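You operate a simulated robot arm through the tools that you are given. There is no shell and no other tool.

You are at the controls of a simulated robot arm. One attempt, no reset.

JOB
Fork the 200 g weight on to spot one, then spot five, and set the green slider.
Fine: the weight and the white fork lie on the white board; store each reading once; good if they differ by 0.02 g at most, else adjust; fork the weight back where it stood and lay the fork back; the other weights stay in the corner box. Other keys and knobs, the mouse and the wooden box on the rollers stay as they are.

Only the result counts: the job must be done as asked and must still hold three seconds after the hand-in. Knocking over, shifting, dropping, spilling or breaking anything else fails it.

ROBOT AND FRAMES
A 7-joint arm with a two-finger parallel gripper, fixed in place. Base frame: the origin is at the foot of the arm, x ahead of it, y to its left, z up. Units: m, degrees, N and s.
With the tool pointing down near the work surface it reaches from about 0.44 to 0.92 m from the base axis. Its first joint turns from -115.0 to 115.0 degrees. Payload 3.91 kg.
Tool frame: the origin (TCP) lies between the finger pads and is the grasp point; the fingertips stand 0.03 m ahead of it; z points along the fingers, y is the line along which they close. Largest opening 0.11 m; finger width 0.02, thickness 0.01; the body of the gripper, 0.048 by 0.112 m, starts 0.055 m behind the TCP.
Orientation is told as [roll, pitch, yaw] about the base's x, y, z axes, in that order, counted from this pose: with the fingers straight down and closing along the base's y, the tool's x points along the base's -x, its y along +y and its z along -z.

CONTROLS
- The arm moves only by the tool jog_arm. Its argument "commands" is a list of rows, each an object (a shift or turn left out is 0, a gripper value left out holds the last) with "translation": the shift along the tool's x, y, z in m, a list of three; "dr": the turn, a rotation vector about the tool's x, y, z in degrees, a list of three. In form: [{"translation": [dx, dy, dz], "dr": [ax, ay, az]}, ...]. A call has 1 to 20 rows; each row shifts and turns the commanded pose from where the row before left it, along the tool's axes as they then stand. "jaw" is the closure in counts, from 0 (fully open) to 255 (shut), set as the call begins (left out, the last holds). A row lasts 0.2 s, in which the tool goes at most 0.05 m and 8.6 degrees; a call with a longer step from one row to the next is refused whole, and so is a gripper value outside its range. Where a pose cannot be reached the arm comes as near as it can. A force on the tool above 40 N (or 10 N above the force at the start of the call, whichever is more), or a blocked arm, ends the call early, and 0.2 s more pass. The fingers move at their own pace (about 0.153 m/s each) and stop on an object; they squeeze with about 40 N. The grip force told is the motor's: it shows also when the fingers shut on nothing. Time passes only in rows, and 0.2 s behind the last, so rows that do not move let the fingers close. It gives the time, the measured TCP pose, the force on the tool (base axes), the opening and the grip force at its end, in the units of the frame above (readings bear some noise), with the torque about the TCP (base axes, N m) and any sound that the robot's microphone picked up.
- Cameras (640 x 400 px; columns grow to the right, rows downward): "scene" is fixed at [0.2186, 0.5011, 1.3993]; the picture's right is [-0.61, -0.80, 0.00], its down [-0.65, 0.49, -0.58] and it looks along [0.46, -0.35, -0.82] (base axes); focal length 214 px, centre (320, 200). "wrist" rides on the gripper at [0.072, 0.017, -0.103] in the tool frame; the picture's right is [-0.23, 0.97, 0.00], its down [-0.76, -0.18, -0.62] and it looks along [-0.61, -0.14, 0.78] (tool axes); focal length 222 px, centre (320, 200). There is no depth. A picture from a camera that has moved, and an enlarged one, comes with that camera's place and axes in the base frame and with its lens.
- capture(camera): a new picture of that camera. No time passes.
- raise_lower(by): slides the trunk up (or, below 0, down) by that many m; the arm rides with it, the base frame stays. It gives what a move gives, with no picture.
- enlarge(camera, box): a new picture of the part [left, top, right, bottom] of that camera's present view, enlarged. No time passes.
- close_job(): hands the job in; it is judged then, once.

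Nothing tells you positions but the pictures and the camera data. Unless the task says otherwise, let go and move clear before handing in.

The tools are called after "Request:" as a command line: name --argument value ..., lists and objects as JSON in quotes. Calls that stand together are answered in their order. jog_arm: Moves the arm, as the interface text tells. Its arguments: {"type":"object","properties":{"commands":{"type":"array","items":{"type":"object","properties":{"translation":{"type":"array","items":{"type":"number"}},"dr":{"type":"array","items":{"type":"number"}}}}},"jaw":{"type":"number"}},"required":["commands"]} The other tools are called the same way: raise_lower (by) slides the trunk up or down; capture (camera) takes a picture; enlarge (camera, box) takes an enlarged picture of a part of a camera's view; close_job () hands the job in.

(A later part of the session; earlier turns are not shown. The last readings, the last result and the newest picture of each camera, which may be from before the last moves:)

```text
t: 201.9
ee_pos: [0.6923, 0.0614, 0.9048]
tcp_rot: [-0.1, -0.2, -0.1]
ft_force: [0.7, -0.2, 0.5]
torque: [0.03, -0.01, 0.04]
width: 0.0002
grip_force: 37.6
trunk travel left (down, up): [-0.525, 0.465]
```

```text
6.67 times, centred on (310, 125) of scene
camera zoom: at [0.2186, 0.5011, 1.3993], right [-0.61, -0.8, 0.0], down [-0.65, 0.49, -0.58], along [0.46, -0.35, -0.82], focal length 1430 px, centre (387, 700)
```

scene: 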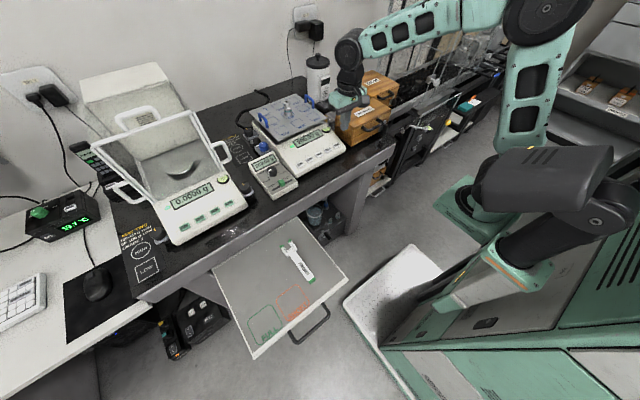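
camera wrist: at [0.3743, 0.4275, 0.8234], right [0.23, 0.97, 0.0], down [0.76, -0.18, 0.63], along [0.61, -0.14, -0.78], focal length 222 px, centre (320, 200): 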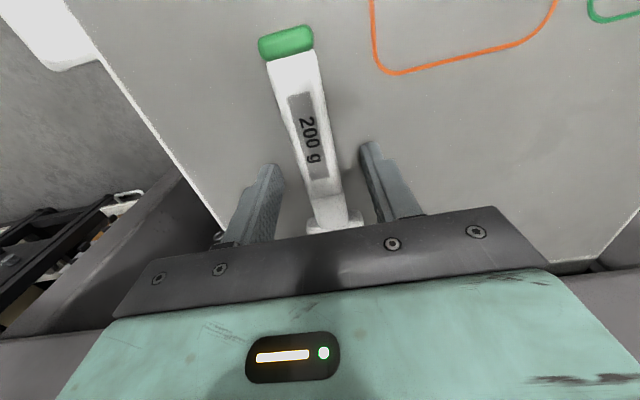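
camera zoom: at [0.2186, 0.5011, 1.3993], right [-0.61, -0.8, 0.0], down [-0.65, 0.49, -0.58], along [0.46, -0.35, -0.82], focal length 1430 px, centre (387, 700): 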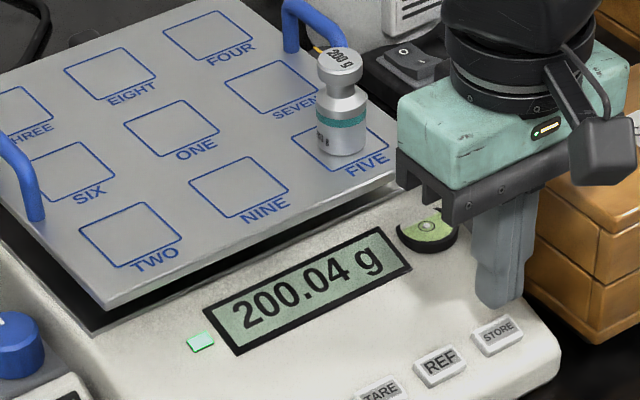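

200.04 g, stable. Aligning as before and lowering to just above STORE, then pressing until a single click.

Request:
jog_arm --commands '[{"translation": [0.0016, 0.0012, 0.006]}, {"translation": [0, 0, 0.006]}, {"translation": [0, 0, 0.005]}, {"translation": [0, 0, 0]}]'

Request:
enlarge --camera "wrist" --box '[270, 110, 410, 210]'

```text
t: 202.9
ee_pos: [0.6895, 0.0632, 0.8898]
tcp_rot: [-0.1, -0.2, -0.1]
ft_force: [-0.5, -0.9, -0.9]
torque: [0.01, 0.04, 0.02]
width: 0.0
grip_force: 37.4
trunk travel left (down, up): [-0.525, 0.465]
```

```text
4.00 times, centred on (340, 160) of wrist
camera zoom: at [0.6164, 0.0798, 0.9928], right [0.23, 0.97, 0.0], down [0.76, -0.18, 0.63], along [0.61, -0.14, -0.78], focal length 888 px, centre (240, 360)
```

zoom: 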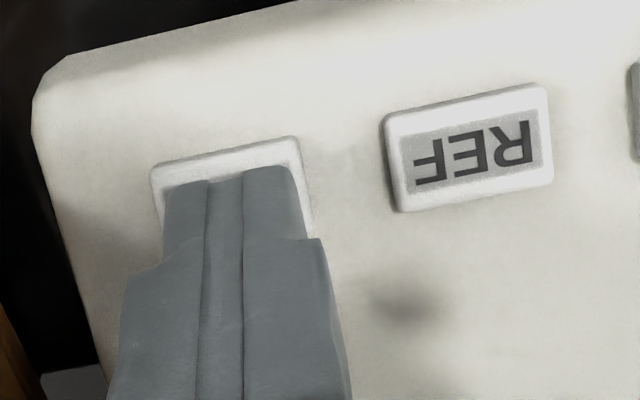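

Request:
jog_arm --commands '[{"translation": [-0.0015, 0, 0.002]}, {"translation": [0, 0, 0.002]}, {"translation": [0, 0, 0.001]}, {"translation": [0, 0, 0]}]'

Request:
jog_arm --commands '[{"translation": [0, 0, 0.001]}, {"translation": [0, 0, 0]}]'

```text
t: 203.9
ee_pos: [0.6924, 0.0629, 0.8843]
tcp_rot: [0.0, -0.1, -0.1]
ft_force: [0.8, -0.1, 1.6]
torque: [0.0, -0.05, 0.02]
width: 0.0002
grip_force: 37.6
trunk travel left (down, up): [-0.525, 0.465]
```

```text
t: 204.5
ee_pos: [0.6918, 0.0627, 0.883]
tcp_rot: [-0.1, -0.2, -0.1]
ft_force: [0.9, 0.8, 2.1]
torque: [0.01, -0.03, 0.03]
width: 0.0004
grip_force: 37.5
trunk travel left (down, up): [-0.525, 0.465]
heard: click
```

One click. I'll check the display and release.

Request:
enlarge --camera "scene" --box '[270, 95, 350, 155]'

Request:
jog_arm --commands '[{"translation": [0, 0, -0.004]}, {"translation": [0, 0, -0.01]}, {"translation": [0, 0, -0.02]}, {"translation": [0, 0, -0.03]}, {"translation": [0, 0, -0.02]}, {"translation": [0, 0, 0]}]'

Request:
enlarge --camera "scene" --box '[230, 100, 330, 200]'

Request:
capture --camera "wrist"

```text
6.67 times, centred on (310, 125) of scene
camera zoom: at [0.2186, 0.5011, 1.3993], right [-0.61, -0.8, 0.0], down [-0.65, 0.49, -0.58], along [0.46, -0.35, -0.82], focal length 1430 px, centre (387, 700)
```

zoom: 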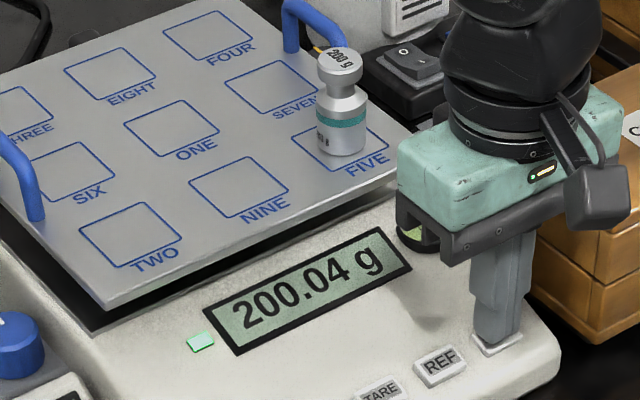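

```text
t: 205.9
ee_pos: [0.6923, 0.0645, 0.9695]
tcp_rot: [-0.1, -0.2, -0.1]
ft_force: [-0.9, -0.3, 0.5]
torque: [-0.05, -0.01, -0.01]
width: 0.0
grip_force: 38.0
trunk travel left (down, up): [-0.525, 0.465]
```

```text
4.00 times, centred on (280, 150) of scene
camera zoom: at [0.2186, 0.5011, 1.3993], right [-0.61, -0.8, 0.0], down [-0.65, 0.49, -0.58], along [0.46, -0.35, -0.82], focal length 858 px, centre (480, 400)
```

zoom: 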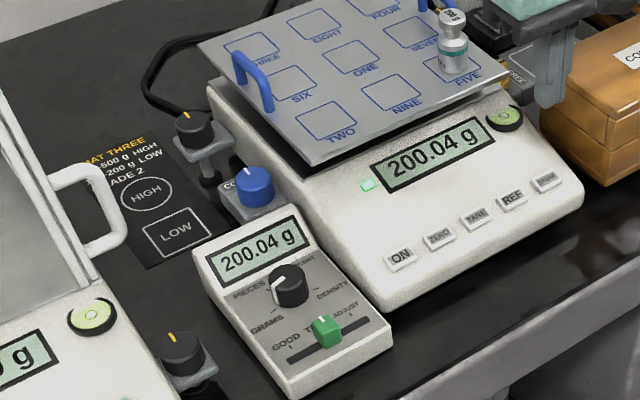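

```text
taken
camera wrist: at [0.6189, 0.0819, 1.0716], right [0.23, 0.97, 0.0], down [0.76, -0.18, 0.63], along [0.61, -0.14, -0.78], focal length 222 px, centre (320, 200)
```

wrist: 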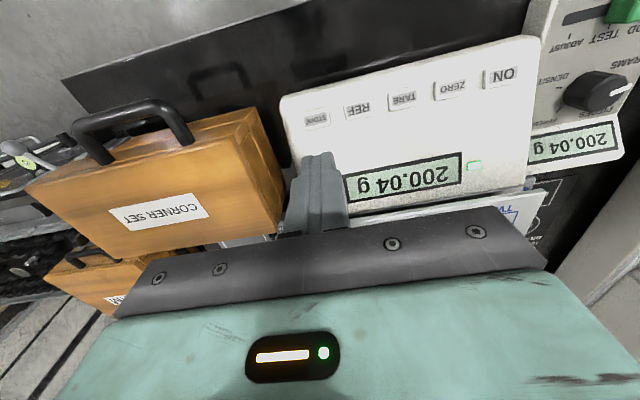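

Readings: ONE 200.00 g, FIVE 200.04 g, differing by 0.04 g (> 0.02 g), so the slider must go to ADJUST. I'll move above the slider unit for a close look.

Request:
jog_arm --commands '[{"translation": [0.02, 0, -0.025]}, {"translation": [0.025, 0, -0.025]}, {"translation": [0.025, 0.02, 0]}, {"translation": [0.021, 0.03, 0]}, {"translation": [0, 0.03, 0]}, {"translation": [0, 0.03, 0]}, {"translation": [0, 0.03, 0]}, {"translation": [0, 0.03, 0]}, {"translation": [0, 0.03, 0]}, {"translation": [0, 0.03, 0]}, {"translation": [0, 0.025, 0]}, {"translation": [0, 0, 0.03]}, {"translation": [0, 0, 0]}]' --jaw 100

Request:
capture --camera "wrist"

Request:
enlarge --camera "wrist" --box '[230, 60, 430, 220]'

Request:
capture --camera "scene"

```text
t: 208.7
ee_pos: [0.6025, 0.3185, 0.9867]
tcp_rot: [-0.1, -0.2, -0.1]
ft_force: [0.2, -0.9, 0.4]
torque: [0.02, 0.01, 0.03]
width: 0.0667
grip_force: 0.0
trunk travel left (down, up): [-0.525, 0.465]
```

```text
taken
camera wrist: at [0.5278, 0.3347, 1.09], right [0.23, 0.97, 0.0], down [0.76, -0.18, 0.63], along [0.61, -0.14, -0.78], focal length 222 px, centre (320, 200)
```

wrist: 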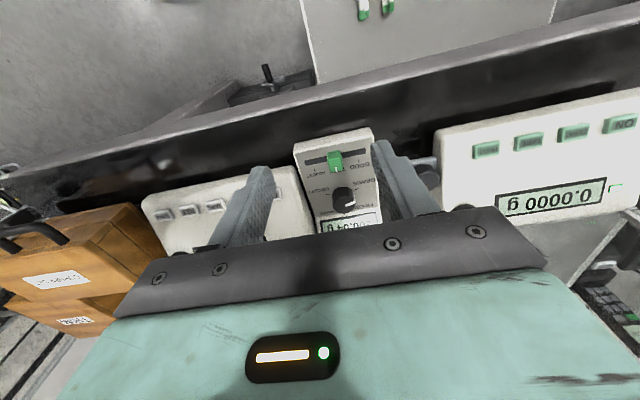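

```text
2.50 times, centred on (330, 140) of wrist
camera zoom: at [0.5278, 0.3347, 1.09], right [0.23, 0.97, 0.0], down [0.76, -0.18, 0.63], along [0.61, -0.14, -0.78], focal length 555 px, centre (295, 350)
```

zoom: 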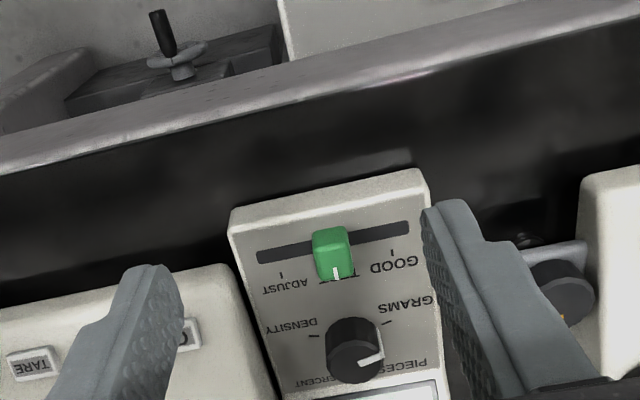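

```text
taken
```

scene: 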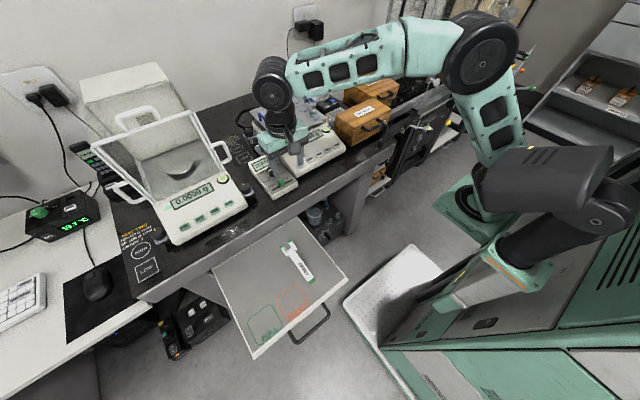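

The slot runs along y at x about 0.661, the knob is at y 0.323 and the ADJUST tick at y 0.2935 (about 29 mm toward −y). I'll straddle the knob with open fingers and check alignment.

Request:
jog_arm --commands '[{"translation": [-0.02, 0.0025, 0]}, {"translation": [-0.02, 0.0025, 0]}, {"translation": [-0.0208, 0, 0]}, {"translation": [0, 0, 0.025]}, {"translation": [0, 0, 0.025]}, {"translation": [0, 0, 0.025]}, {"translation": [0, 0, 0]}]'

Request:
capture --camera "wrist"

Request:
enlarge --camera "wrist" --box '[220, 60, 420, 220]'

Request:
enlarge --camera "scene" --box '[245, 145, 305, 200]'

```text
t: 210.3
ee_pos: [0.6613, 0.3234, 0.9111]
tcp_rot: [0.0, -0.2, -0.2]
ft_force: [-0.1, -0.1, 0.0]
torque: [0.01, 0.01, 0.0]
width: 0.0669
grip_force: 0.0
trunk travel left (down, up): [-0.525, 0.465]
```

```text
taken
camera wrist: at [0.5882, 0.3403, 1.0147], right [0.23, 0.97, 0.0], down [0.76, -0.18, 0.63], along [0.61, -0.14, -0.78], focal length 222 px, centre (320, 200)
```

wrist: 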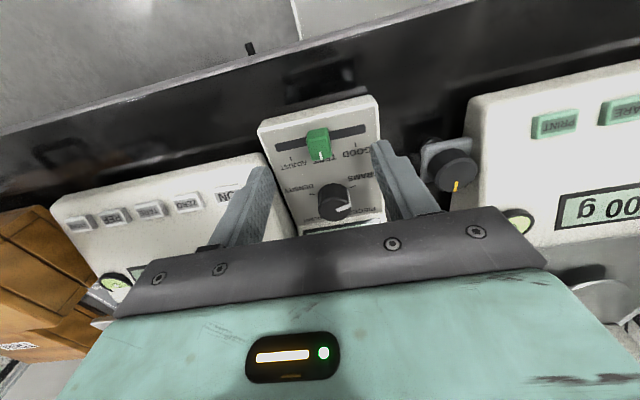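

```text
2.50 times, centred on (320, 140) of wrist
camera zoom: at [0.5882, 0.3403, 1.0147], right [0.23, 0.97, 0.0], down [0.76, -0.18, 0.63], along [0.61, -0.14, -0.78], focal length 555 px, centre (320, 350)
```

zoom: 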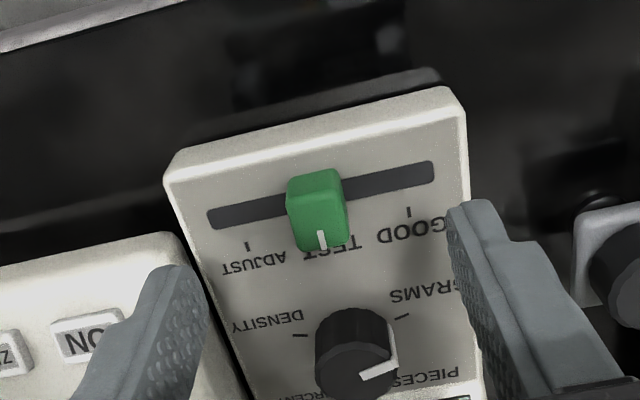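

```text
7.27 times, centred on (275, 172) of scene
camera zoom: at [0.2186, 0.5011, 1.3993], right [-0.61, -0.8, 0.0], down [-0.65, 0.49, -0.58], along [0.46, -0.35, -0.82], focal length 1560 px, centre (647, 400)
```

zoom: 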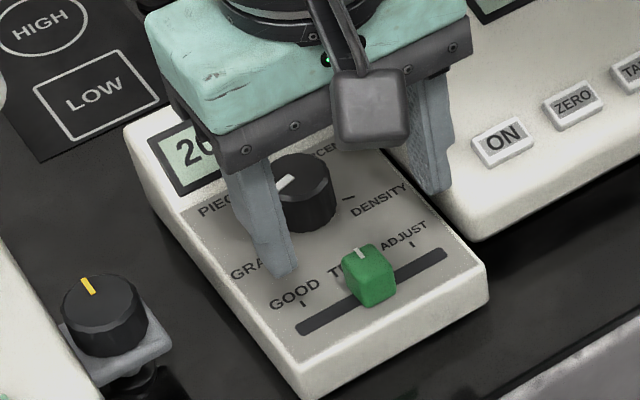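

Aligned. Descending around the knob.

Request:
jog_arm --commands '[{"translation": [0, -0.001, 0.01]}, {"translation": [0, 0, 0.01]}, {"translation": [0, 0, 0.01]}, {"translation": [0, 0, 0.006]}, {"translation": [0, 0, 0]}]'

Request:
enlarge --camera "scene" --box '[245, 145, 305, 200]'

Request:
enlarge --camera "wrist" --box '[220, 100, 420, 220]'

```text
t: 211.5
ee_pos: [0.6607, 0.3228, 0.8757]
tcp_rot: [-0.2, -0.2, -0.1]
ft_force: [0.8, -0.4, 0.4]
torque: [0.0, 0.01, -0.01]
width: 0.0667
grip_force: 0.0
trunk travel left (down, up): [-0.525, 0.465]
```

```text
7.27 times, centred on (275, 172) of scene
camera zoom: at [0.2186, 0.5011, 1.3993], right [-0.61, -0.8, 0.0], down [-0.65, 0.49, -0.58], along [0.46, -0.35, -0.82], focal length 1560 px, centre (647, 400)
```

zoom: 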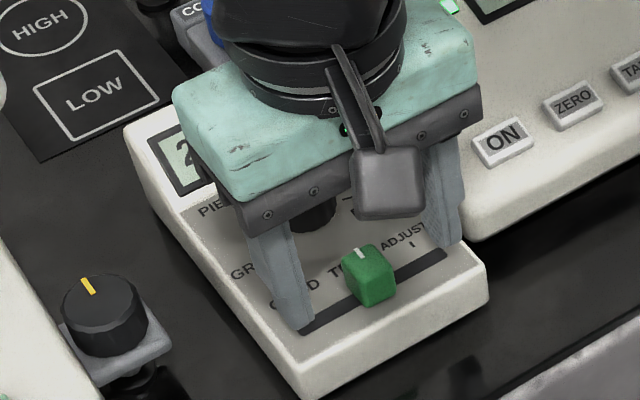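

```text
3.20 times, centred on (320, 160) of wrist
camera zoom: at [0.5875, 0.3396, 0.9789], right [0.23, 0.97, 0.0], down [0.76, -0.18, 0.63], along [0.61, -0.14, -0.78], focal length 711 px, centre (320, 328)
```

zoom: 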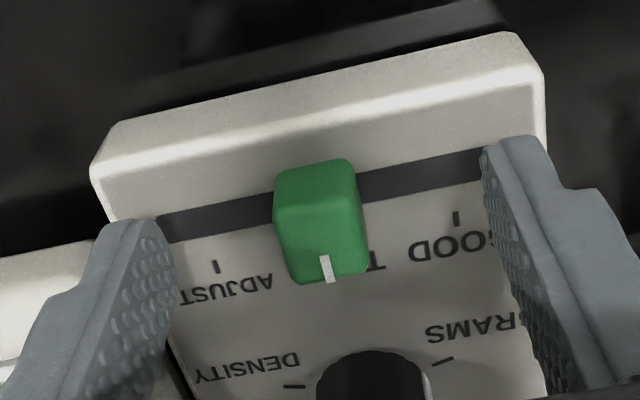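

Both fingers straddle the knob along the slot. Lowering 3 mm and closing on it.

Request:
jog_arm --commands '[{"translation": [0, 0, 0.003]}, {"translation": [0, 0, 0]}]'

Request:
jog_arm --commands '[{"translation": [0, 0, 0]}, {"translation": [0, 0, 0]}, {"translation": [0, 0, 0]}, {"translation": [0, 0, 0]}]' --jaw 195

Request:
enlarge --camera "wrist" --box '[220, 100, 420, 220]'

```text
t: 212.1
ee_pos: [0.6608, 0.3222, 0.8713]
tcp_rot: [-0.1, -0.2, -0.1]
ft_force: [0.5, 0.0, -0.1]
torque: [-0.04, -0.03, 0.0]
width: 0.0669
grip_force: 0.0
trunk travel left (down, up): [-0.525, 0.465]
```

```text
t: 213.1
ee_pos: [0.6605, 0.3218, 0.8726]
tcp_rot: [-0.1, -0.2, 0.0]
ft_force: [-0.9, 0.4, 0.1]
torque: [0.06, 0.02, 0.01]
width: 0.0257
grip_force: 0.1
trunk travel left (down, up): [-0.525, 0.465]
```

```text
3.20 times, centred on (320, 160) of wrist
camera zoom: at [0.5873, 0.3395, 0.9762], right [0.23, 0.97, 0.0], down [0.76, -0.18, 0.63], along [0.61, -0.14, -0.78], focal length 711 px, centre (320, 328)
```

zoom: 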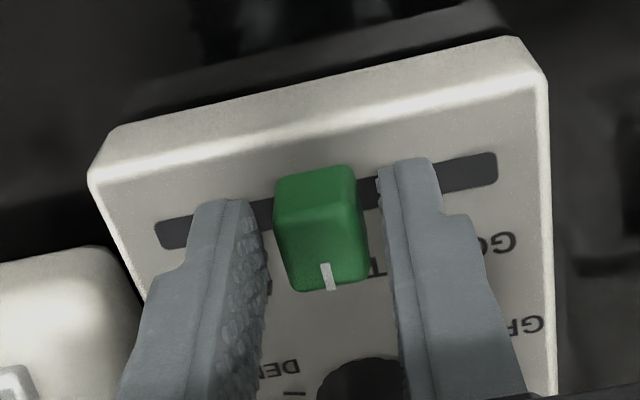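

Request:
jog_arm --commands '[{"translation": [0, 0, 0]}, {"translation": [0, 0, 0]}, {"translation": [0, 0, 0]}]' --jaw 255

Request:
enlarge --camera "wrist" --box '[220, 100, 420, 220]'

```text
t: 213.9
ee_pos: [0.6613, 0.3225, 0.8732]
tcp_rot: [-0.1, -0.3, 0.0]
ft_force: [0.5, -1.0, -0.2]
torque: [-0.02, -0.01, 0.05]
width: 0.0168
grip_force: 45.4
trunk travel left (down, up): [-0.525, 0.465]
```

```text
3.20 times, centred on (320, 160) of wrist
camera zoom: at [0.5873, 0.3395, 0.9762], right [0.23, 0.97, 0.0], down [0.76, -0.18, 0.63], along [0.61, -0.14, -0.78], focal length 711 px, centre (320, 328)
```

zoom: 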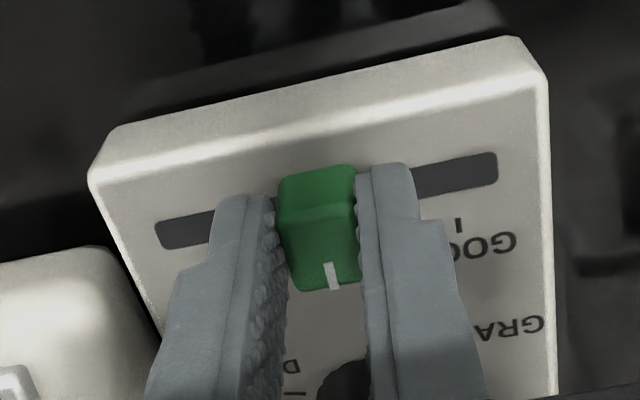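

Gripped (16.8 mm). Sliding it toward ADJUST by 28 mm in small steps.

Request:
jog_arm --commands '[{"translation": [0, -0.002, 0]}, {"translation": [0, -0.002, 0]}, {"translation": [0, -0.002, 0]}, {"translation": [0, -0.002, 0]}, {"translation": [0, -0.002, 0]}, {"translation": [0, 0, 0]}]'

Request:
enlarge --camera "wrist" --box '[220, 100, 420, 220]'

Request:
enlarge --camera "scene" --box '[245, 145, 305, 200]'

```text
t: 215.3
ee_pos: [0.6604, 0.3117, 0.8737]
tcp_rot: [-0.1, -0.2, -0.1]
ft_force: [-1.1, 0.4, 4.2]
torque: [0.03, 0.01, 0.02]
width: 0.0168
grip_force: 44.9
trunk travel left (down, up): [-0.525, 0.465]
```

```text
3.20 times, centred on (320, 160) of wrist
camera zoom: at [0.5873, 0.3291, 0.9762], right [0.23, 0.97, 0.0], down [0.76, -0.18, 0.63], along [0.61, -0.14, -0.78], focal length 711 px, centre (320, 328)
```

zoom: 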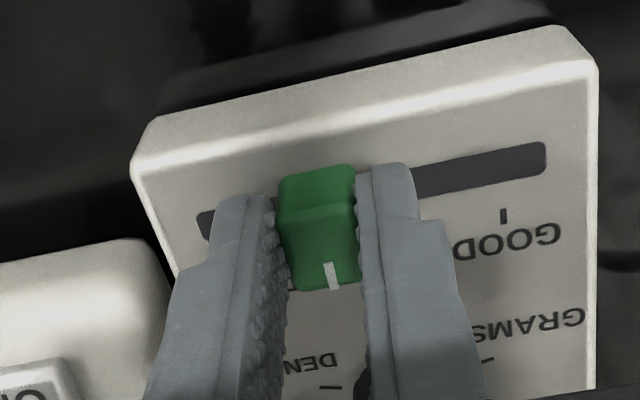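

```text
7.27 times, centred on (275, 172) of scene
camera zoom: at [0.2186, 0.5011, 1.3993], right [-0.61, -0.8, 0.0], down [-0.65, 0.49, -0.58], along [0.46, -0.35, -0.82], focal length 1560 px, centre (647, 400)
```

zoom: 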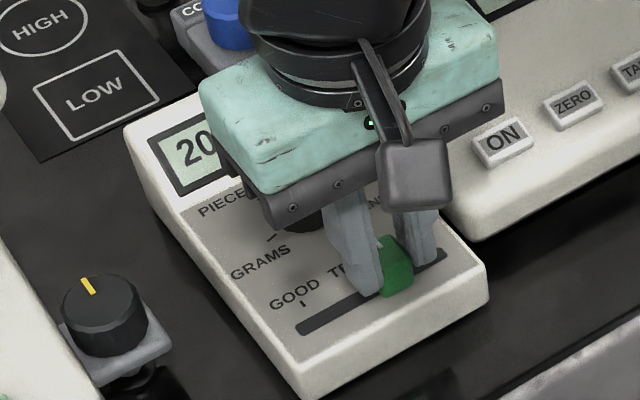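

The knob follows and the unit stays put. Continuing 18 mm.

Request:
jog_arm --commands '[{"translation": [0, -0.002, 0]}, {"translation": [0, -0.002, 0]}, {"translation": [0, -0.002, 0]}, {"translation": [0, -0.002, 0]}, {"translation": [0, -0.002, 0]}, {"translation": [0, -0.002, 0]}, {"translation": [0, -0.002, 0]}, {"translation": [0, 0, 0]}, {"translation": [0, 0, 0]}]'

Request:
enlarge --camera "wrist" --box '[220, 100, 420, 220]'

Request:
enlarge --camera "scene" --box '[245, 145, 305, 200]'

```text
t: 217.3
ee_pos: [0.6611, 0.2986, 0.8728]
tcp_rot: [0.0, 0.0, -0.1]
ft_force: [-8.5, -0.7, 3.8]
torque: [-0.03, 0.45, 0.03]
width: 0.0166
grip_force: 45.1
trunk travel left (down, up): [-0.525, 0.465]
```

```text
3.20 times, centred on (320, 160) of wrist
camera zoom: at [0.5874, 0.3156, 0.9762], right [0.23, 0.97, 0.0], down [0.76, -0.18, 0.63], along [0.61, -0.14, -0.78], focal length 711 px, centre (320, 328)
```

zoom: 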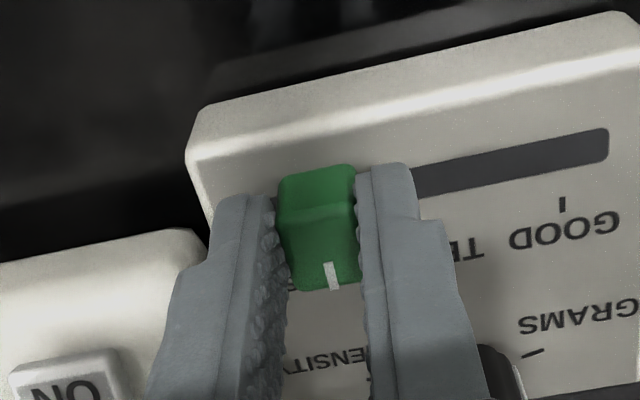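

```text
7.27 times, centred on (275, 172) of scene
camera zoom: at [0.2186, 0.5011, 1.3993], right [-0.61, -0.8, 0.0], down [-0.65, 0.49, -0.58], along [0.46, -0.35, -0.82], focal length 1560 px, centre (647, 400)
```

zoom: 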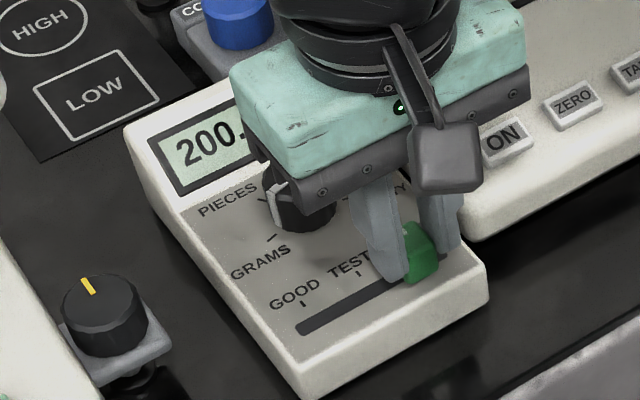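

Request:
jog_arm --commands '[{"translation": [0.0006, -0.001, 0]}, {"translation": [0, -0.001, 0]}, {"translation": [0, -0.001, 0]}, {"translation": [0, -0.001, 0]}, {"translation": [0, 0, 0]}, {"translation": [0, 0, 0]}]'

Request:
enlarge --camera "wrist" --box '[220, 100, 420, 220]'

Request:
enlarge --camera "scene" --box '[265, 150, 305, 190]'

```text
t: 218.7
ee_pos: [0.6603, 0.2951, 0.8729]
tcp_rot: [0.0, -0.1, -0.2]
ft_force: [-3.7, -1.4, 7.8]
torque: [-0.04, 0.08, 0.03]
width: 0.0169
grip_force: 44.7
trunk travel left (down, up): [-0.525, 0.465]
```

```text
3.20 times, centred on (320, 160) of wrist
camera zoom: at [0.5873, 0.3115, 0.9761], right [0.23, 0.97, 0.0], down [0.76, -0.18, 0.63], along [0.61, -0.14, -0.78], focal length 711 px, centre (320, 328)
```

zoom: 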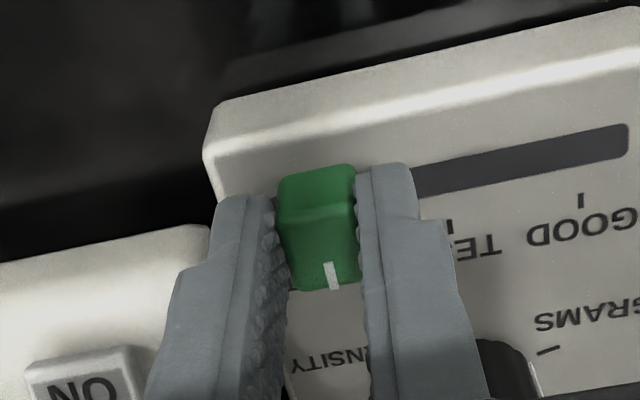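

```text
10.00 times, centred on (285, 170) of scene
camera zoom: at [0.2186, 0.5011, 1.3993], right [-0.61, -0.8, 0.0], down [-0.65, 0.49, -0.58], along [0.46, -0.35, -0.82], focal length 2145 px, centre (670, 500)
```

zoom: 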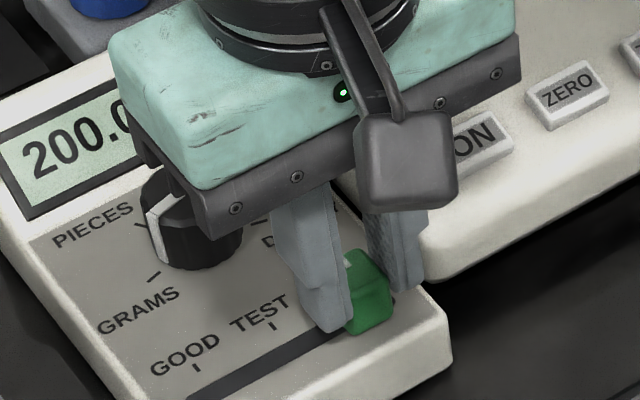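

About 1 mm short of the ADJUST tick by the tick spacing; nudging 1 mm more, then releasing.

Request:
jog_arm --commands '[{"translation": [0, -0.001, 0]}, {"translation": [0, 0, 0]}, {"translation": [0, 0, 0]}]'

Request:
jog_arm --commands '[{"translation": [0, 0, 0]}, {"translation": [0, 0, 0]}]' --jaw 200

Request:
enlarge --camera "wrist" --box '[220, 100, 420, 220]'

```text
t: 219.5
ee_pos: [0.6601, 0.2939, 0.8719]
tcp_rot: [0.0, -0.3, 0.0]
ft_force: [-3.1, -1.4, 9.2]
torque: [-0.04, 0.05, 0.04]
width: 0.0167
grip_force: 45.6
trunk travel left (down, up): [-0.525, 0.465]
```

```text
t: 220.1
ee_pos: [0.6613, 0.2937, 0.8717]
tcp_rot: [-0.1, -0.1, -0.1]
ft_force: [0.4, 0.9, -0.7]
torque: [0.0, 0.01, -0.03]
width: 0.0242
grip_force: 0.0
trunk travel left (down, up): [-0.525, 0.465]
```

```text
3.20 times, centred on (320, 160) of wrist
camera zoom: at [0.5875, 0.3106, 0.9752], right [0.23, 0.97, 0.0], down [0.76, -0.18, 0.63], along [0.61, -0.14, -0.78], focal length 711 px, centre (320, 328)
```

zoom: 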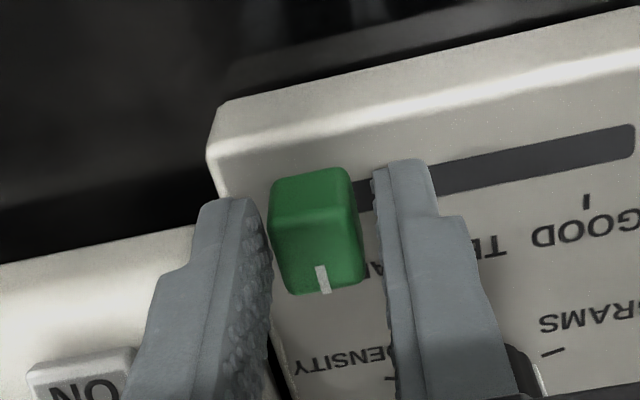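

The knob settled a touch further toward ADJUST by itself, like a detent. Rising straight up and checking.

Request:
jog_arm --commands '[{"translation": [0, 0, -0.005]}, {"translation": [0, 0, -0.01]}, {"translation": [0, 0, -0.02]}, {"translation": [0, 0, -0.03]}, {"translation": [0.02, 0, -0.03]}, {"translation": [0.03, 0, 0]}, {"translation": [0.02, 0, 0]}, {"translation": [0, 0, 0]}]'

Request:
enlarge --camera "scene" --box '[240, 140, 300, 200]'

Request:
capture --camera "wrist"

```text
t: 221.9
ee_pos: [0.5908, 0.293, 0.9674]
tcp_rot: [-0.1, -0.2, -0.2]
ft_force: [0.0, 0.1, 0.2]
torque: [0.02, 0.02, -0.01]
width: 0.0241
grip_force: 0.0
trunk travel left (down, up): [-0.525, 0.465]
```

```text
6.67 times, centred on (270, 170) of scene
camera zoom: at [0.2186, 0.5011, 1.3993], right [-0.61, -0.8, 0.0], down [-0.65, 0.49, -0.58], along [0.46, -0.35, -0.82], focal length 1430 px, centre (653, 400)
```

zoom: 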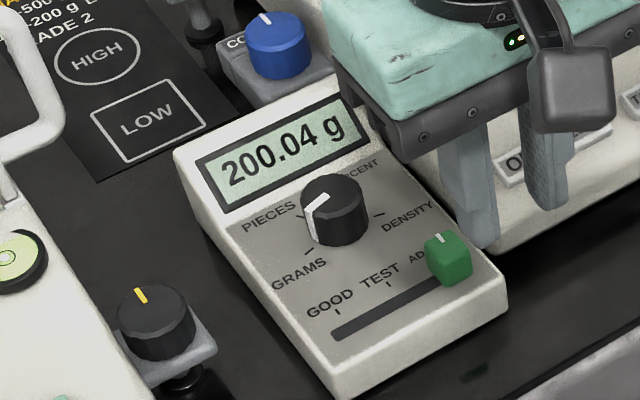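

```text
taken
camera wrist: at [0.5171, 0.3101, 1.071], right [0.23, 0.97, 0.0], down [0.76, -0.18, 0.63], along [0.61, -0.14, -0.78], focal length 222 px, centre (320, 200)
```

wrist: 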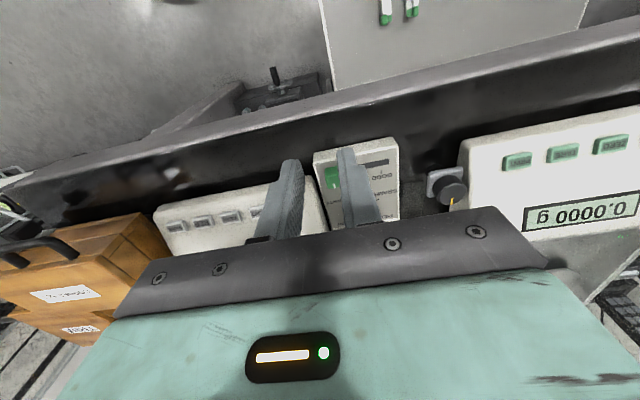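

The slider now sits at ADJUST and the unit hasn't moved. Before bringing the weight home I want to undo my 3 mm nudge of the drawer, so I'll look at its handle from above.

Request:
jog_arm --commands '[{"translation": [0.029, 0.013, 0]}, {"translation": [0.029, 0.013, 0]}, {"translation": [0.029, 0.013, 0]}, {"translation": [0.029, 0.013, 0]}, {"translation": [0.029, 0.013, 0.01]}, {"translation": [0.029, 0.013, 0.02]}, {"translation": [0.029, 0.013, 0.02]}, {"translation": [0.029, 0.013, 0.02]}, {"translation": [0.029, 0.013, 0.02]}, {"translation": [0.029, 0.013, 0.02]}, {"translation": [0, 0, 0]}]'

Request:
capture --camera "wrist"

Request:
capture --camera "scene"

```text
t: 224.5
ee_pos: [0.3368, 0.4195, 0.8565]
tcp_rot: [0.0, -0.5, -3.9]
ft_force: [-0.9, 0.0, 0.9]
torque: [-0.02, -0.02, -0.03]
width: 0.0236
grip_force: 0.1
trunk travel left (down, up): [-0.525, 0.465]
stopped in row 11: the arm was blocked; the commanded pose is now the measured one
```

```text
taken
camera wrist: at [0.2642, 0.4403, 0.9595], right [0.29, 0.96, 0.0], down [0.74, -0.23, 0.63], along [0.6, -0.18, -0.78], focal length 222 px, centre (320, 200)
```

wrist: 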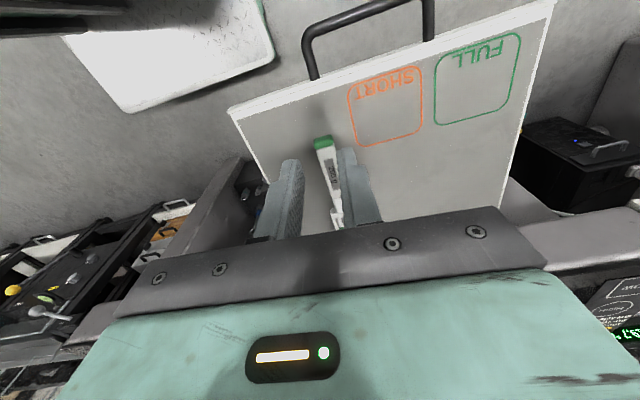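

```text
taken
```

scene: 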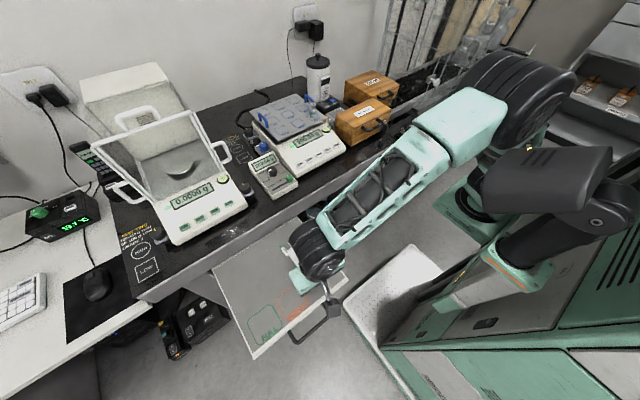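

That's near the arm's inner limit again, so I won't go for the handle. I'll move back outward and straighten; a light press-and-drag on the board itself can undo the 3 mm instead.

Request:
jog_arm --commands '[{"translation": [-0.02, 0.01, 0]}, {"translation": [-0.025, 0.02, 0]}, {"translation": [-0.025, 0.025, 0]}, {"translation": [-0.025, 0.025, 0]}, {"translation": [-0.025, 0.025, 0]}, {"translation": [-0.025, 0.025, 0], "dr": [0, 0.3, -3.9]}, {"translation": [0, 0.02, 0]}, {"translation": [0, 0, 0]}]' --jaw 255

Request:
capture --camera "wrist"

Request:
capture --camera "scene"

```text
t: 226.3
ee_pos: [0.4856, 0.543, 0.8566]
tcp_rot: [0.1, -0.1, -0.1]
ft_force: [0.2, 0.3, 0.5]
torque: [0.0, 0.0, 0.0]
width: 0.0002
grip_force: 38.1
out of reach, approached as far as the arm can: row 7
trunk travel left (down, up): [-0.525, 0.465]
```

```text
taken
camera wrist: at [0.4122, 0.5603, 0.9593], right [0.23, 0.97, 0.0], down [0.76, -0.18, 0.62], along [0.61, -0.14, -0.78], focal length 222 px, centre (320, 200)
```

wrist: 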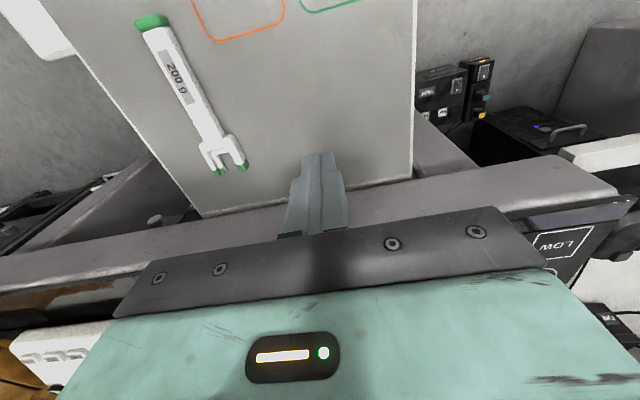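

```text
taken
```

scene: 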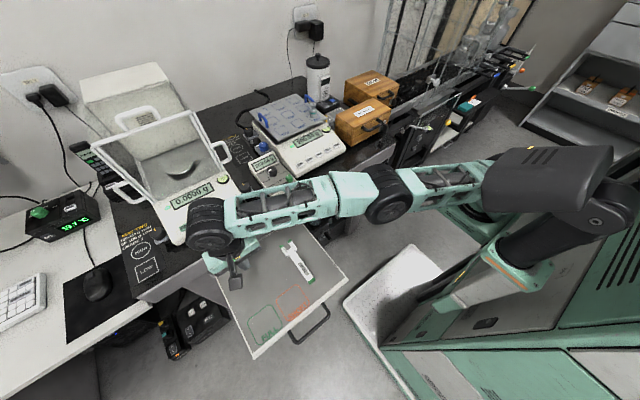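

Request:
jog_arm --commands '[{"translation": [0.01, -0.02, 0]}, {"translation": [0.01, -0.025, 0]}, {"translation": [0.01, -0.02, 0]}, {"translation": [0, 0, 0]}]'

Request:
capture --camera "scene"

Request:
enlarge --camera "scene" --box '[200, 210, 360, 370]'

```text
t: 227.3
ee_pos: [0.4572, 0.4798, 0.8565]
tcp_rot: [0.2, -0.2, -0.1]
ft_force: [0.1, -0.5, -0.1]
torque: [0.02, 0.02, -0.01]
width: 0.0
grip_force: 37.8
trunk travel left (down, up): [-0.525, 0.465]
```

```text
taken
```

scene: 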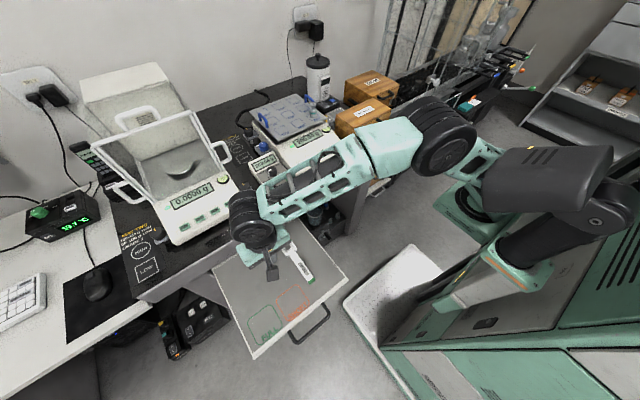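

```text
2.50 times, centred on (280, 290) of scene
camera zoom: at [0.2186, 0.5011, 1.3993], right [-0.61, -0.8, 0.0], down [-0.65, 0.49, -0.58], along [0.46, -0.35, -0.82], focal length 536 px, centre (420, -25)
```

zoom: 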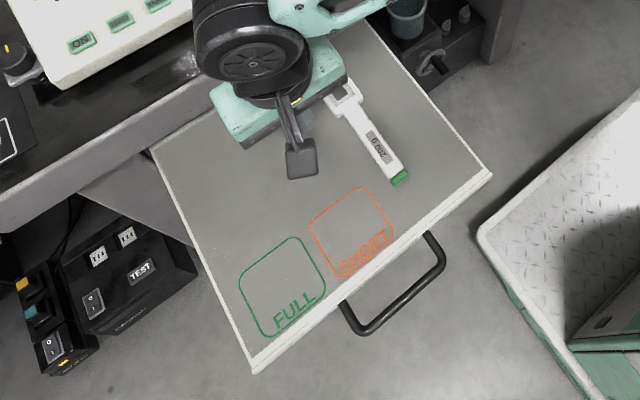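

The drawer is 3 mm in. I'll press a closed fingertip on bare board at about (0.457, 0.48) and drag −x gently, checking the effect with the fixed camera.

Request:
jog_arm --commands '[{"translation": [0, 0, 0.03]}, {"translation": [0, 0, 0.03]}, {"translation": [0, 0, 0.03]}, {"translation": [0, 0, 0.025]}, {"translation": [0, 0, 0.012]}, {"translation": [0, 0, 0.004]}, {"translation": [0, 0, 0]}]'

Request:
jog_arm --commands '[{"translation": [0, 0, 0.002]}, {"translation": [0, 0, 0.001]}, {"translation": [0, 0, 0]}]'

Request:
jog_arm --commands '[{"translation": [0, 0, 0.001]}, {"translation": [0, 0, 0]}]'

```text
t: 228.9
ee_pos: [0.4561, 0.4792, 0.727]
tcp_rot: [0.2, -0.2, 0.0]
ft_force: [0.3, 0.5, -0.5]
torque: [-0.02, -0.01, -0.01]
width: 0.0001
grip_force: 37.6
trunk travel left (down, up): [-0.525, 0.465]
```

```text
t: 229.7
ee_pos: [0.4564, 0.4784, 0.7225]
tcp_rot: [0.2, -0.3, -0.1]
ft_force: [0.5, 0.4, -0.5]
torque: [0.01, 0.01, 0.0]
width: 0.0001
grip_force: 38.0
trunk travel left (down, up): [-0.525, 0.465]
```

```text
t: 230.3
ee_pos: [0.4567, 0.4784, 0.7209]
tcp_rot: [0.1, -0.2, -0.1]
ft_force: [0.3, 0.2, 0.2]
torque: [-0.01, -0.03, 0.0]
width: 0.0
grip_force: 38.0
trunk travel left (down, up): [-0.525, 0.465]
```

Request:
jog_arm --commands '[{"translation": [0, 0, 0.001]}, {"translation": [0, 0, 0]}]'

Request:
jog_arm --commands '[{"translation": [0, 0, 0.001]}, {"translation": [0, 0, 0]}]'

```text
t: 230.9
ee_pos: [0.4568, 0.4792, 0.7207]
tcp_rot: [0.2, -0.2, -0.2]
ft_force: [0.4, 0.2, 0.0]
torque: [0.07, 0.02, -0.01]
width: 0.0001
grip_force: 37.4
trunk travel left (down, up): [-0.525, 0.465]
```

```text
t: 231.5
ee_pos: [0.457, 0.4781, 0.7203]
tcp_rot: [0.2, -0.2, -0.1]
ft_force: [0.0, -1.1, 5.2]
torque: [-0.03, 0.04, 0.0]
width: 0.0
grip_force: 37.3
trunk travel left (down, up): [-0.525, 0.465]
```

Request:
jog_arm --commands '[{"translation": [0, 0, 0.0008]}, {"translation": [0, 0, 0]}]'

Request:
jog_arm --commands '[{"translation": [0.001, 0, 0]}, {"translation": [0.001, 0, 0]}, {"translation": [0.001, 0, 0]}, {"translation": [0, 0, 0]}]'

Request:
enlarge --camera "scene" --box '[235, 270, 285, 310]'

```text
t: 232.1
ee_pos: [0.4574, 0.4792, 0.7192]
tcp_rot: [0.1, -0.2, 0.0]
ft_force: [-0.2, -8.3, 16.7]
torque: [-0.3, 0.17, 0.13]
width: 0.0
grip_force: 37.4
trunk travel left (down, up): [-0.525, 0.465]
```

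```text
t: 233.1
ee_pos: [0.453, 0.4797, 0.7202]
tcp_rot: [0.3, -0.2, -0.1]
ft_force: [4.1, -7.8, 30.7]
torque: [-0.31, 0.18, -0.08]
width: 0.0
grip_force: 38.1
trunk travel left (down, up): [-0.525, 0.465]
```

```text
10.00 times, centred on (260, 290) of scene
camera zoom: at [0.2186, 0.5011, 1.3993], right [-0.61, -0.8, 0.0], down [-0.65, 0.49, -0.58], along [0.46, -0.35, -0.82], focal length 2145 px, centre (920, -700)
```

zoom: 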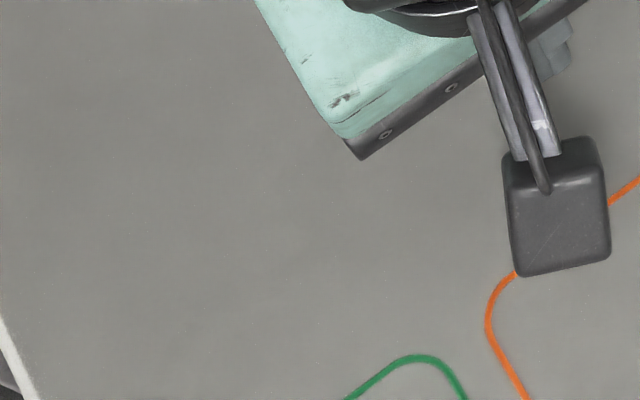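

The board marks are back exactly where they were at the start. Lifting straight up off the board.

Request:
jog_arm --commands '[{"translation": [0, 0, -0.002]}, {"translation": [0, 0, -0.003]}, {"translation": [0, 0, -0.01]}, {"translation": [0, 0, -0.025]}, {"translation": [0, 0, -0.03]}, {"translation": [0, 0, 0]}]'

Request:
enlarge --camera "scene" --box '[235, 270, 285, 310]'

Request:
enlarge --camera "scene" --box '[200, 210, 360, 370]'

Request:
enlarge --camera "scene" --box '[270, 230, 330, 290]'

```text
t: 234.5
ee_pos: [0.4513, 0.478, 0.7886]
tcp_rot: [0.1, 0.0, -0.1]
ft_force: [-0.2, -0.2, 0.4]
torque: [0.0, -0.02, 0.0]
width: 0.0
grip_force: 37.6
trunk travel left (down, up): [-0.525, 0.465]
```

```text
10.00 times, centred on (260, 290) of scene
camera zoom: at [0.2186, 0.5011, 1.3993], right [-0.61, -0.8, 0.0], down [-0.65, 0.49, -0.58], along [0.46, -0.35, -0.82], focal length 2145 px, centre (920, -700)
```

zoom: 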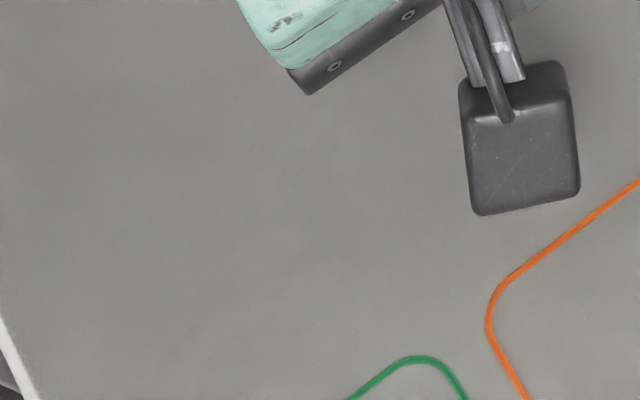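

```text
2.50 times, centred on (280, 290) of scene
camera zoom: at [0.2186, 0.5011, 1.3993], right [-0.61, -0.8, 0.0], down [-0.65, 0.49, -0.58], along [0.46, -0.35, -0.82], focal length 536 px, centre (420, -25)
```

zoom: 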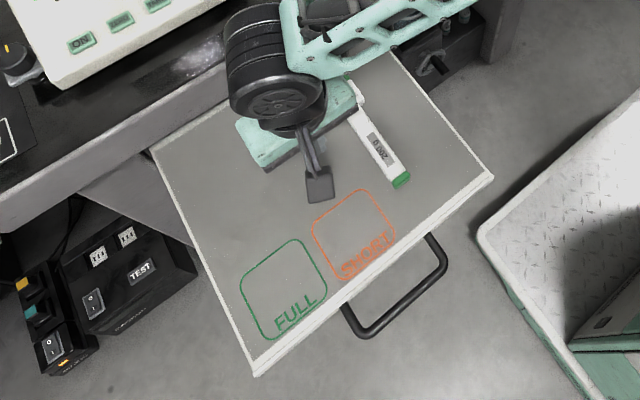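

```text
6.67 times, centred on (300, 260) of scene
camera zoom: at [0.2186, 0.5011, 1.3993], right [-0.61, -0.8, 0.0], down [-0.65, 0.49, -0.58], along [0.46, -0.35, -0.82], focal length 1430 px, centre (453, -200)
```

zoom: 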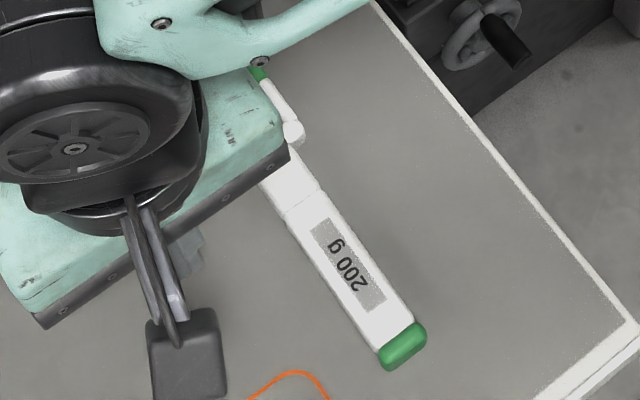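

The drawer, its marks and the fork all match the starting picture now. Next, pick up the fork again.

Request:
jog_arm --commands '[{"translation": [0.002, -0.02, -0.01]}, {"translation": [0.002, -0.025, 0]}, {"translation": [0.002, -0.0225, 0]}, {"translation": [0, 0, 0]}, {"translation": [0, 0, 0]}]' --jaw 130

Request:
capture --camera "wrist"

Request:
enlarge --camera "wrist" --box '[220, 20, 420, 240]'

```text
t: 235.7
ee_pos: [0.4492, 0.41, 0.7989]
tcp_rot: [0.1, -0.2, -0.1]
ft_force: [0.7, 0.0, -1.0]
torque: [0.0, -0.01, -0.01]
width: 0.0537
grip_force: 0.1
trunk travel left (down, up): [-0.525, 0.465]
```

```text
taken
camera wrist: at [0.3753, 0.4275, 0.9022], right [0.23, 0.97, 0.0], down [0.76, -0.18, 0.62], along [0.61, -0.14, -0.78], focal length 222 px, centre (320, 200)
```

wrist: 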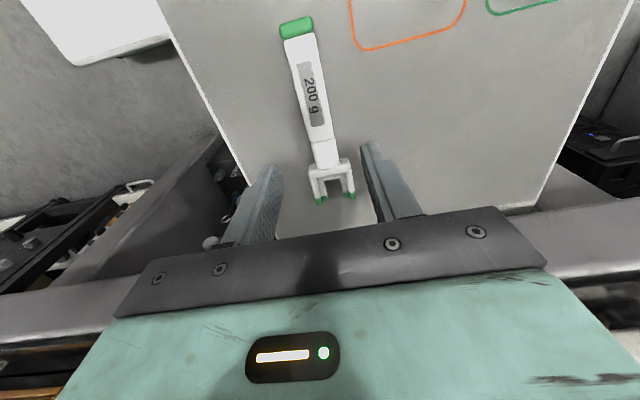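

```text
1.82 times, centred on (320, 130) of wrist
camera zoom: at [0.3753, 0.4275, 0.9022], right [0.23, 0.97, 0.0], down [0.76, -0.18, 0.62], along [0.61, -0.14, -0.78], focal length 404 px, centre (320, 327)
```

zoom: 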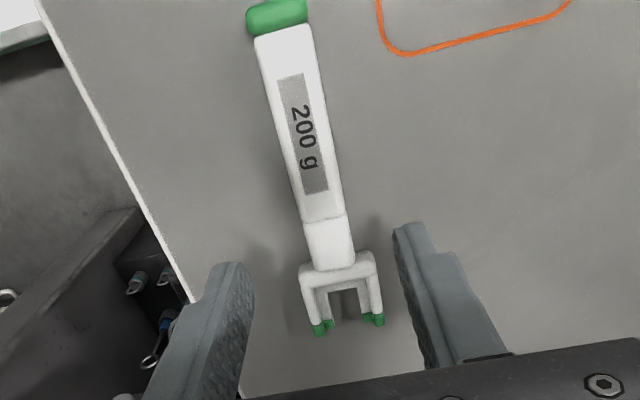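

The fork moved back with the drawer, so I'll grip 3.5 mm further back to keep the same hold on the handle.

Request:
jog_arm --commands '[{"translation": [0.0037, 0.0002, 0.025]}, {"translation": [0, 0, 0.025]}, {"translation": [0, 0, 0.018]}, {"translation": [0, 0, 0.006]}, {"translation": [0, 0, 0.003]}, {"translation": [0, 0, 0]}, {"translation": [0, 0, 0]}]'

Request:
enlarge --camera "wrist" --box '[230, 110, 410, 240]'

```text
t: 237.3
ee_pos: [0.4434, 0.412, 0.7215]
tcp_rot: [0.2, -0.2, -0.1]
ft_force: [-0.3, -0.5, -0.5]
torque: [0.03, -0.04, 0.0]
width: 0.0537
grip_force: 0.2
trunk travel left (down, up): [-0.525, 0.465]
```

```text
3.08 times, centred on (320, 175) of wrist
camera zoom: at [0.3702, 0.4285, 0.8238], right [0.23, 0.97, 0.0], down [0.76, -0.18, 0.62], along [0.61, -0.14, -0.78], focal length 684 px, centre (320, 277)
```

zoom: 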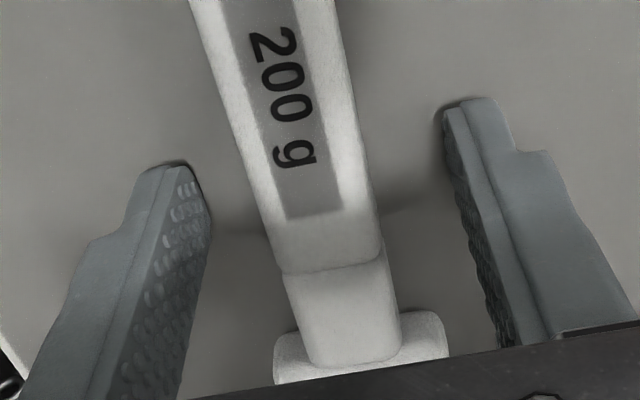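

Request:
jog_arm --commands '[{"translation": [-0.0016, -0.0006, 0.0002]}, {"translation": [0, 0, 0]}, {"translation": [0, 0, 0]}]'

Request:
enlarge --camera "wrist" --box '[230, 110, 410, 240]'

Request:
jog_arm --commands '[{"translation": [0, 0, 0]}, {"translation": [0, 0, 0]}, {"translation": [0, 0, 0]}, {"translation": [0, 0, 0]}]' --jaw 255

Request:
enlarge --camera "wrist" --box '[220, 20, 420, 240]'

```text
t: 238.1
ee_pos: [0.4441, 0.4109, 0.7207]
tcp_rot: [0.1, -0.2, 0.0]
ft_force: [0.0, -0.2, 0.3]
torque: [0.0, 0.0, 0.0]
width: 0.054
grip_force: 0.1
trunk travel left (down, up): [-0.525, 0.465]
```

```text
3.08 times, centred on (320, 175) of wrist
camera zoom: at [0.3718, 0.4279, 0.8236], right [0.23, 0.97, 0.0], down [0.76, -0.18, 0.62], along [0.61, -0.14, -0.78], focal length 684 px, centre (320, 277)
```

zoom: 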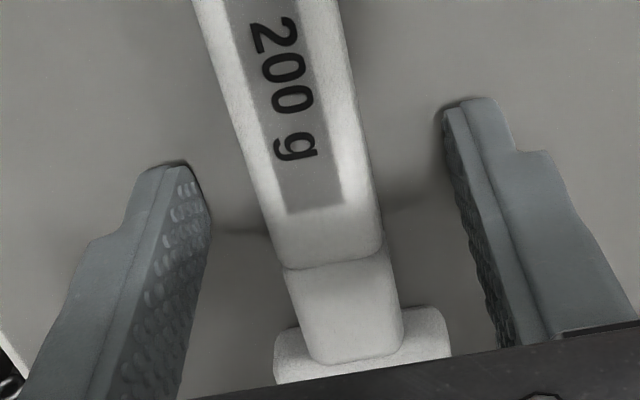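

```text
t: 239.1
ee_pos: [0.4452, 0.4114, 0.7212]
tcp_rot: [0.1, -0.2, -0.1]
ft_force: [-0.3, 0.7, -0.1]
torque: [0.0, 0.01, -0.05]
width: 0.0228
grip_force: 39.9
trunk travel left (down, up): [-0.525, 0.465]
```

```text
1.82 times, centred on (320, 130) of wrist
camera zoom: at [0.3718, 0.428, 0.8236], right [0.23, 0.97, 0.0], down [0.76, -0.18, 0.62], along [0.61, -0.14, -0.78], focal length 404 px, centre (320, 327)
```

zoom: 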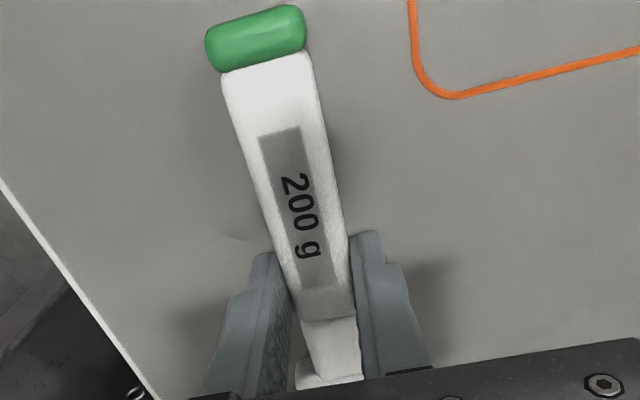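

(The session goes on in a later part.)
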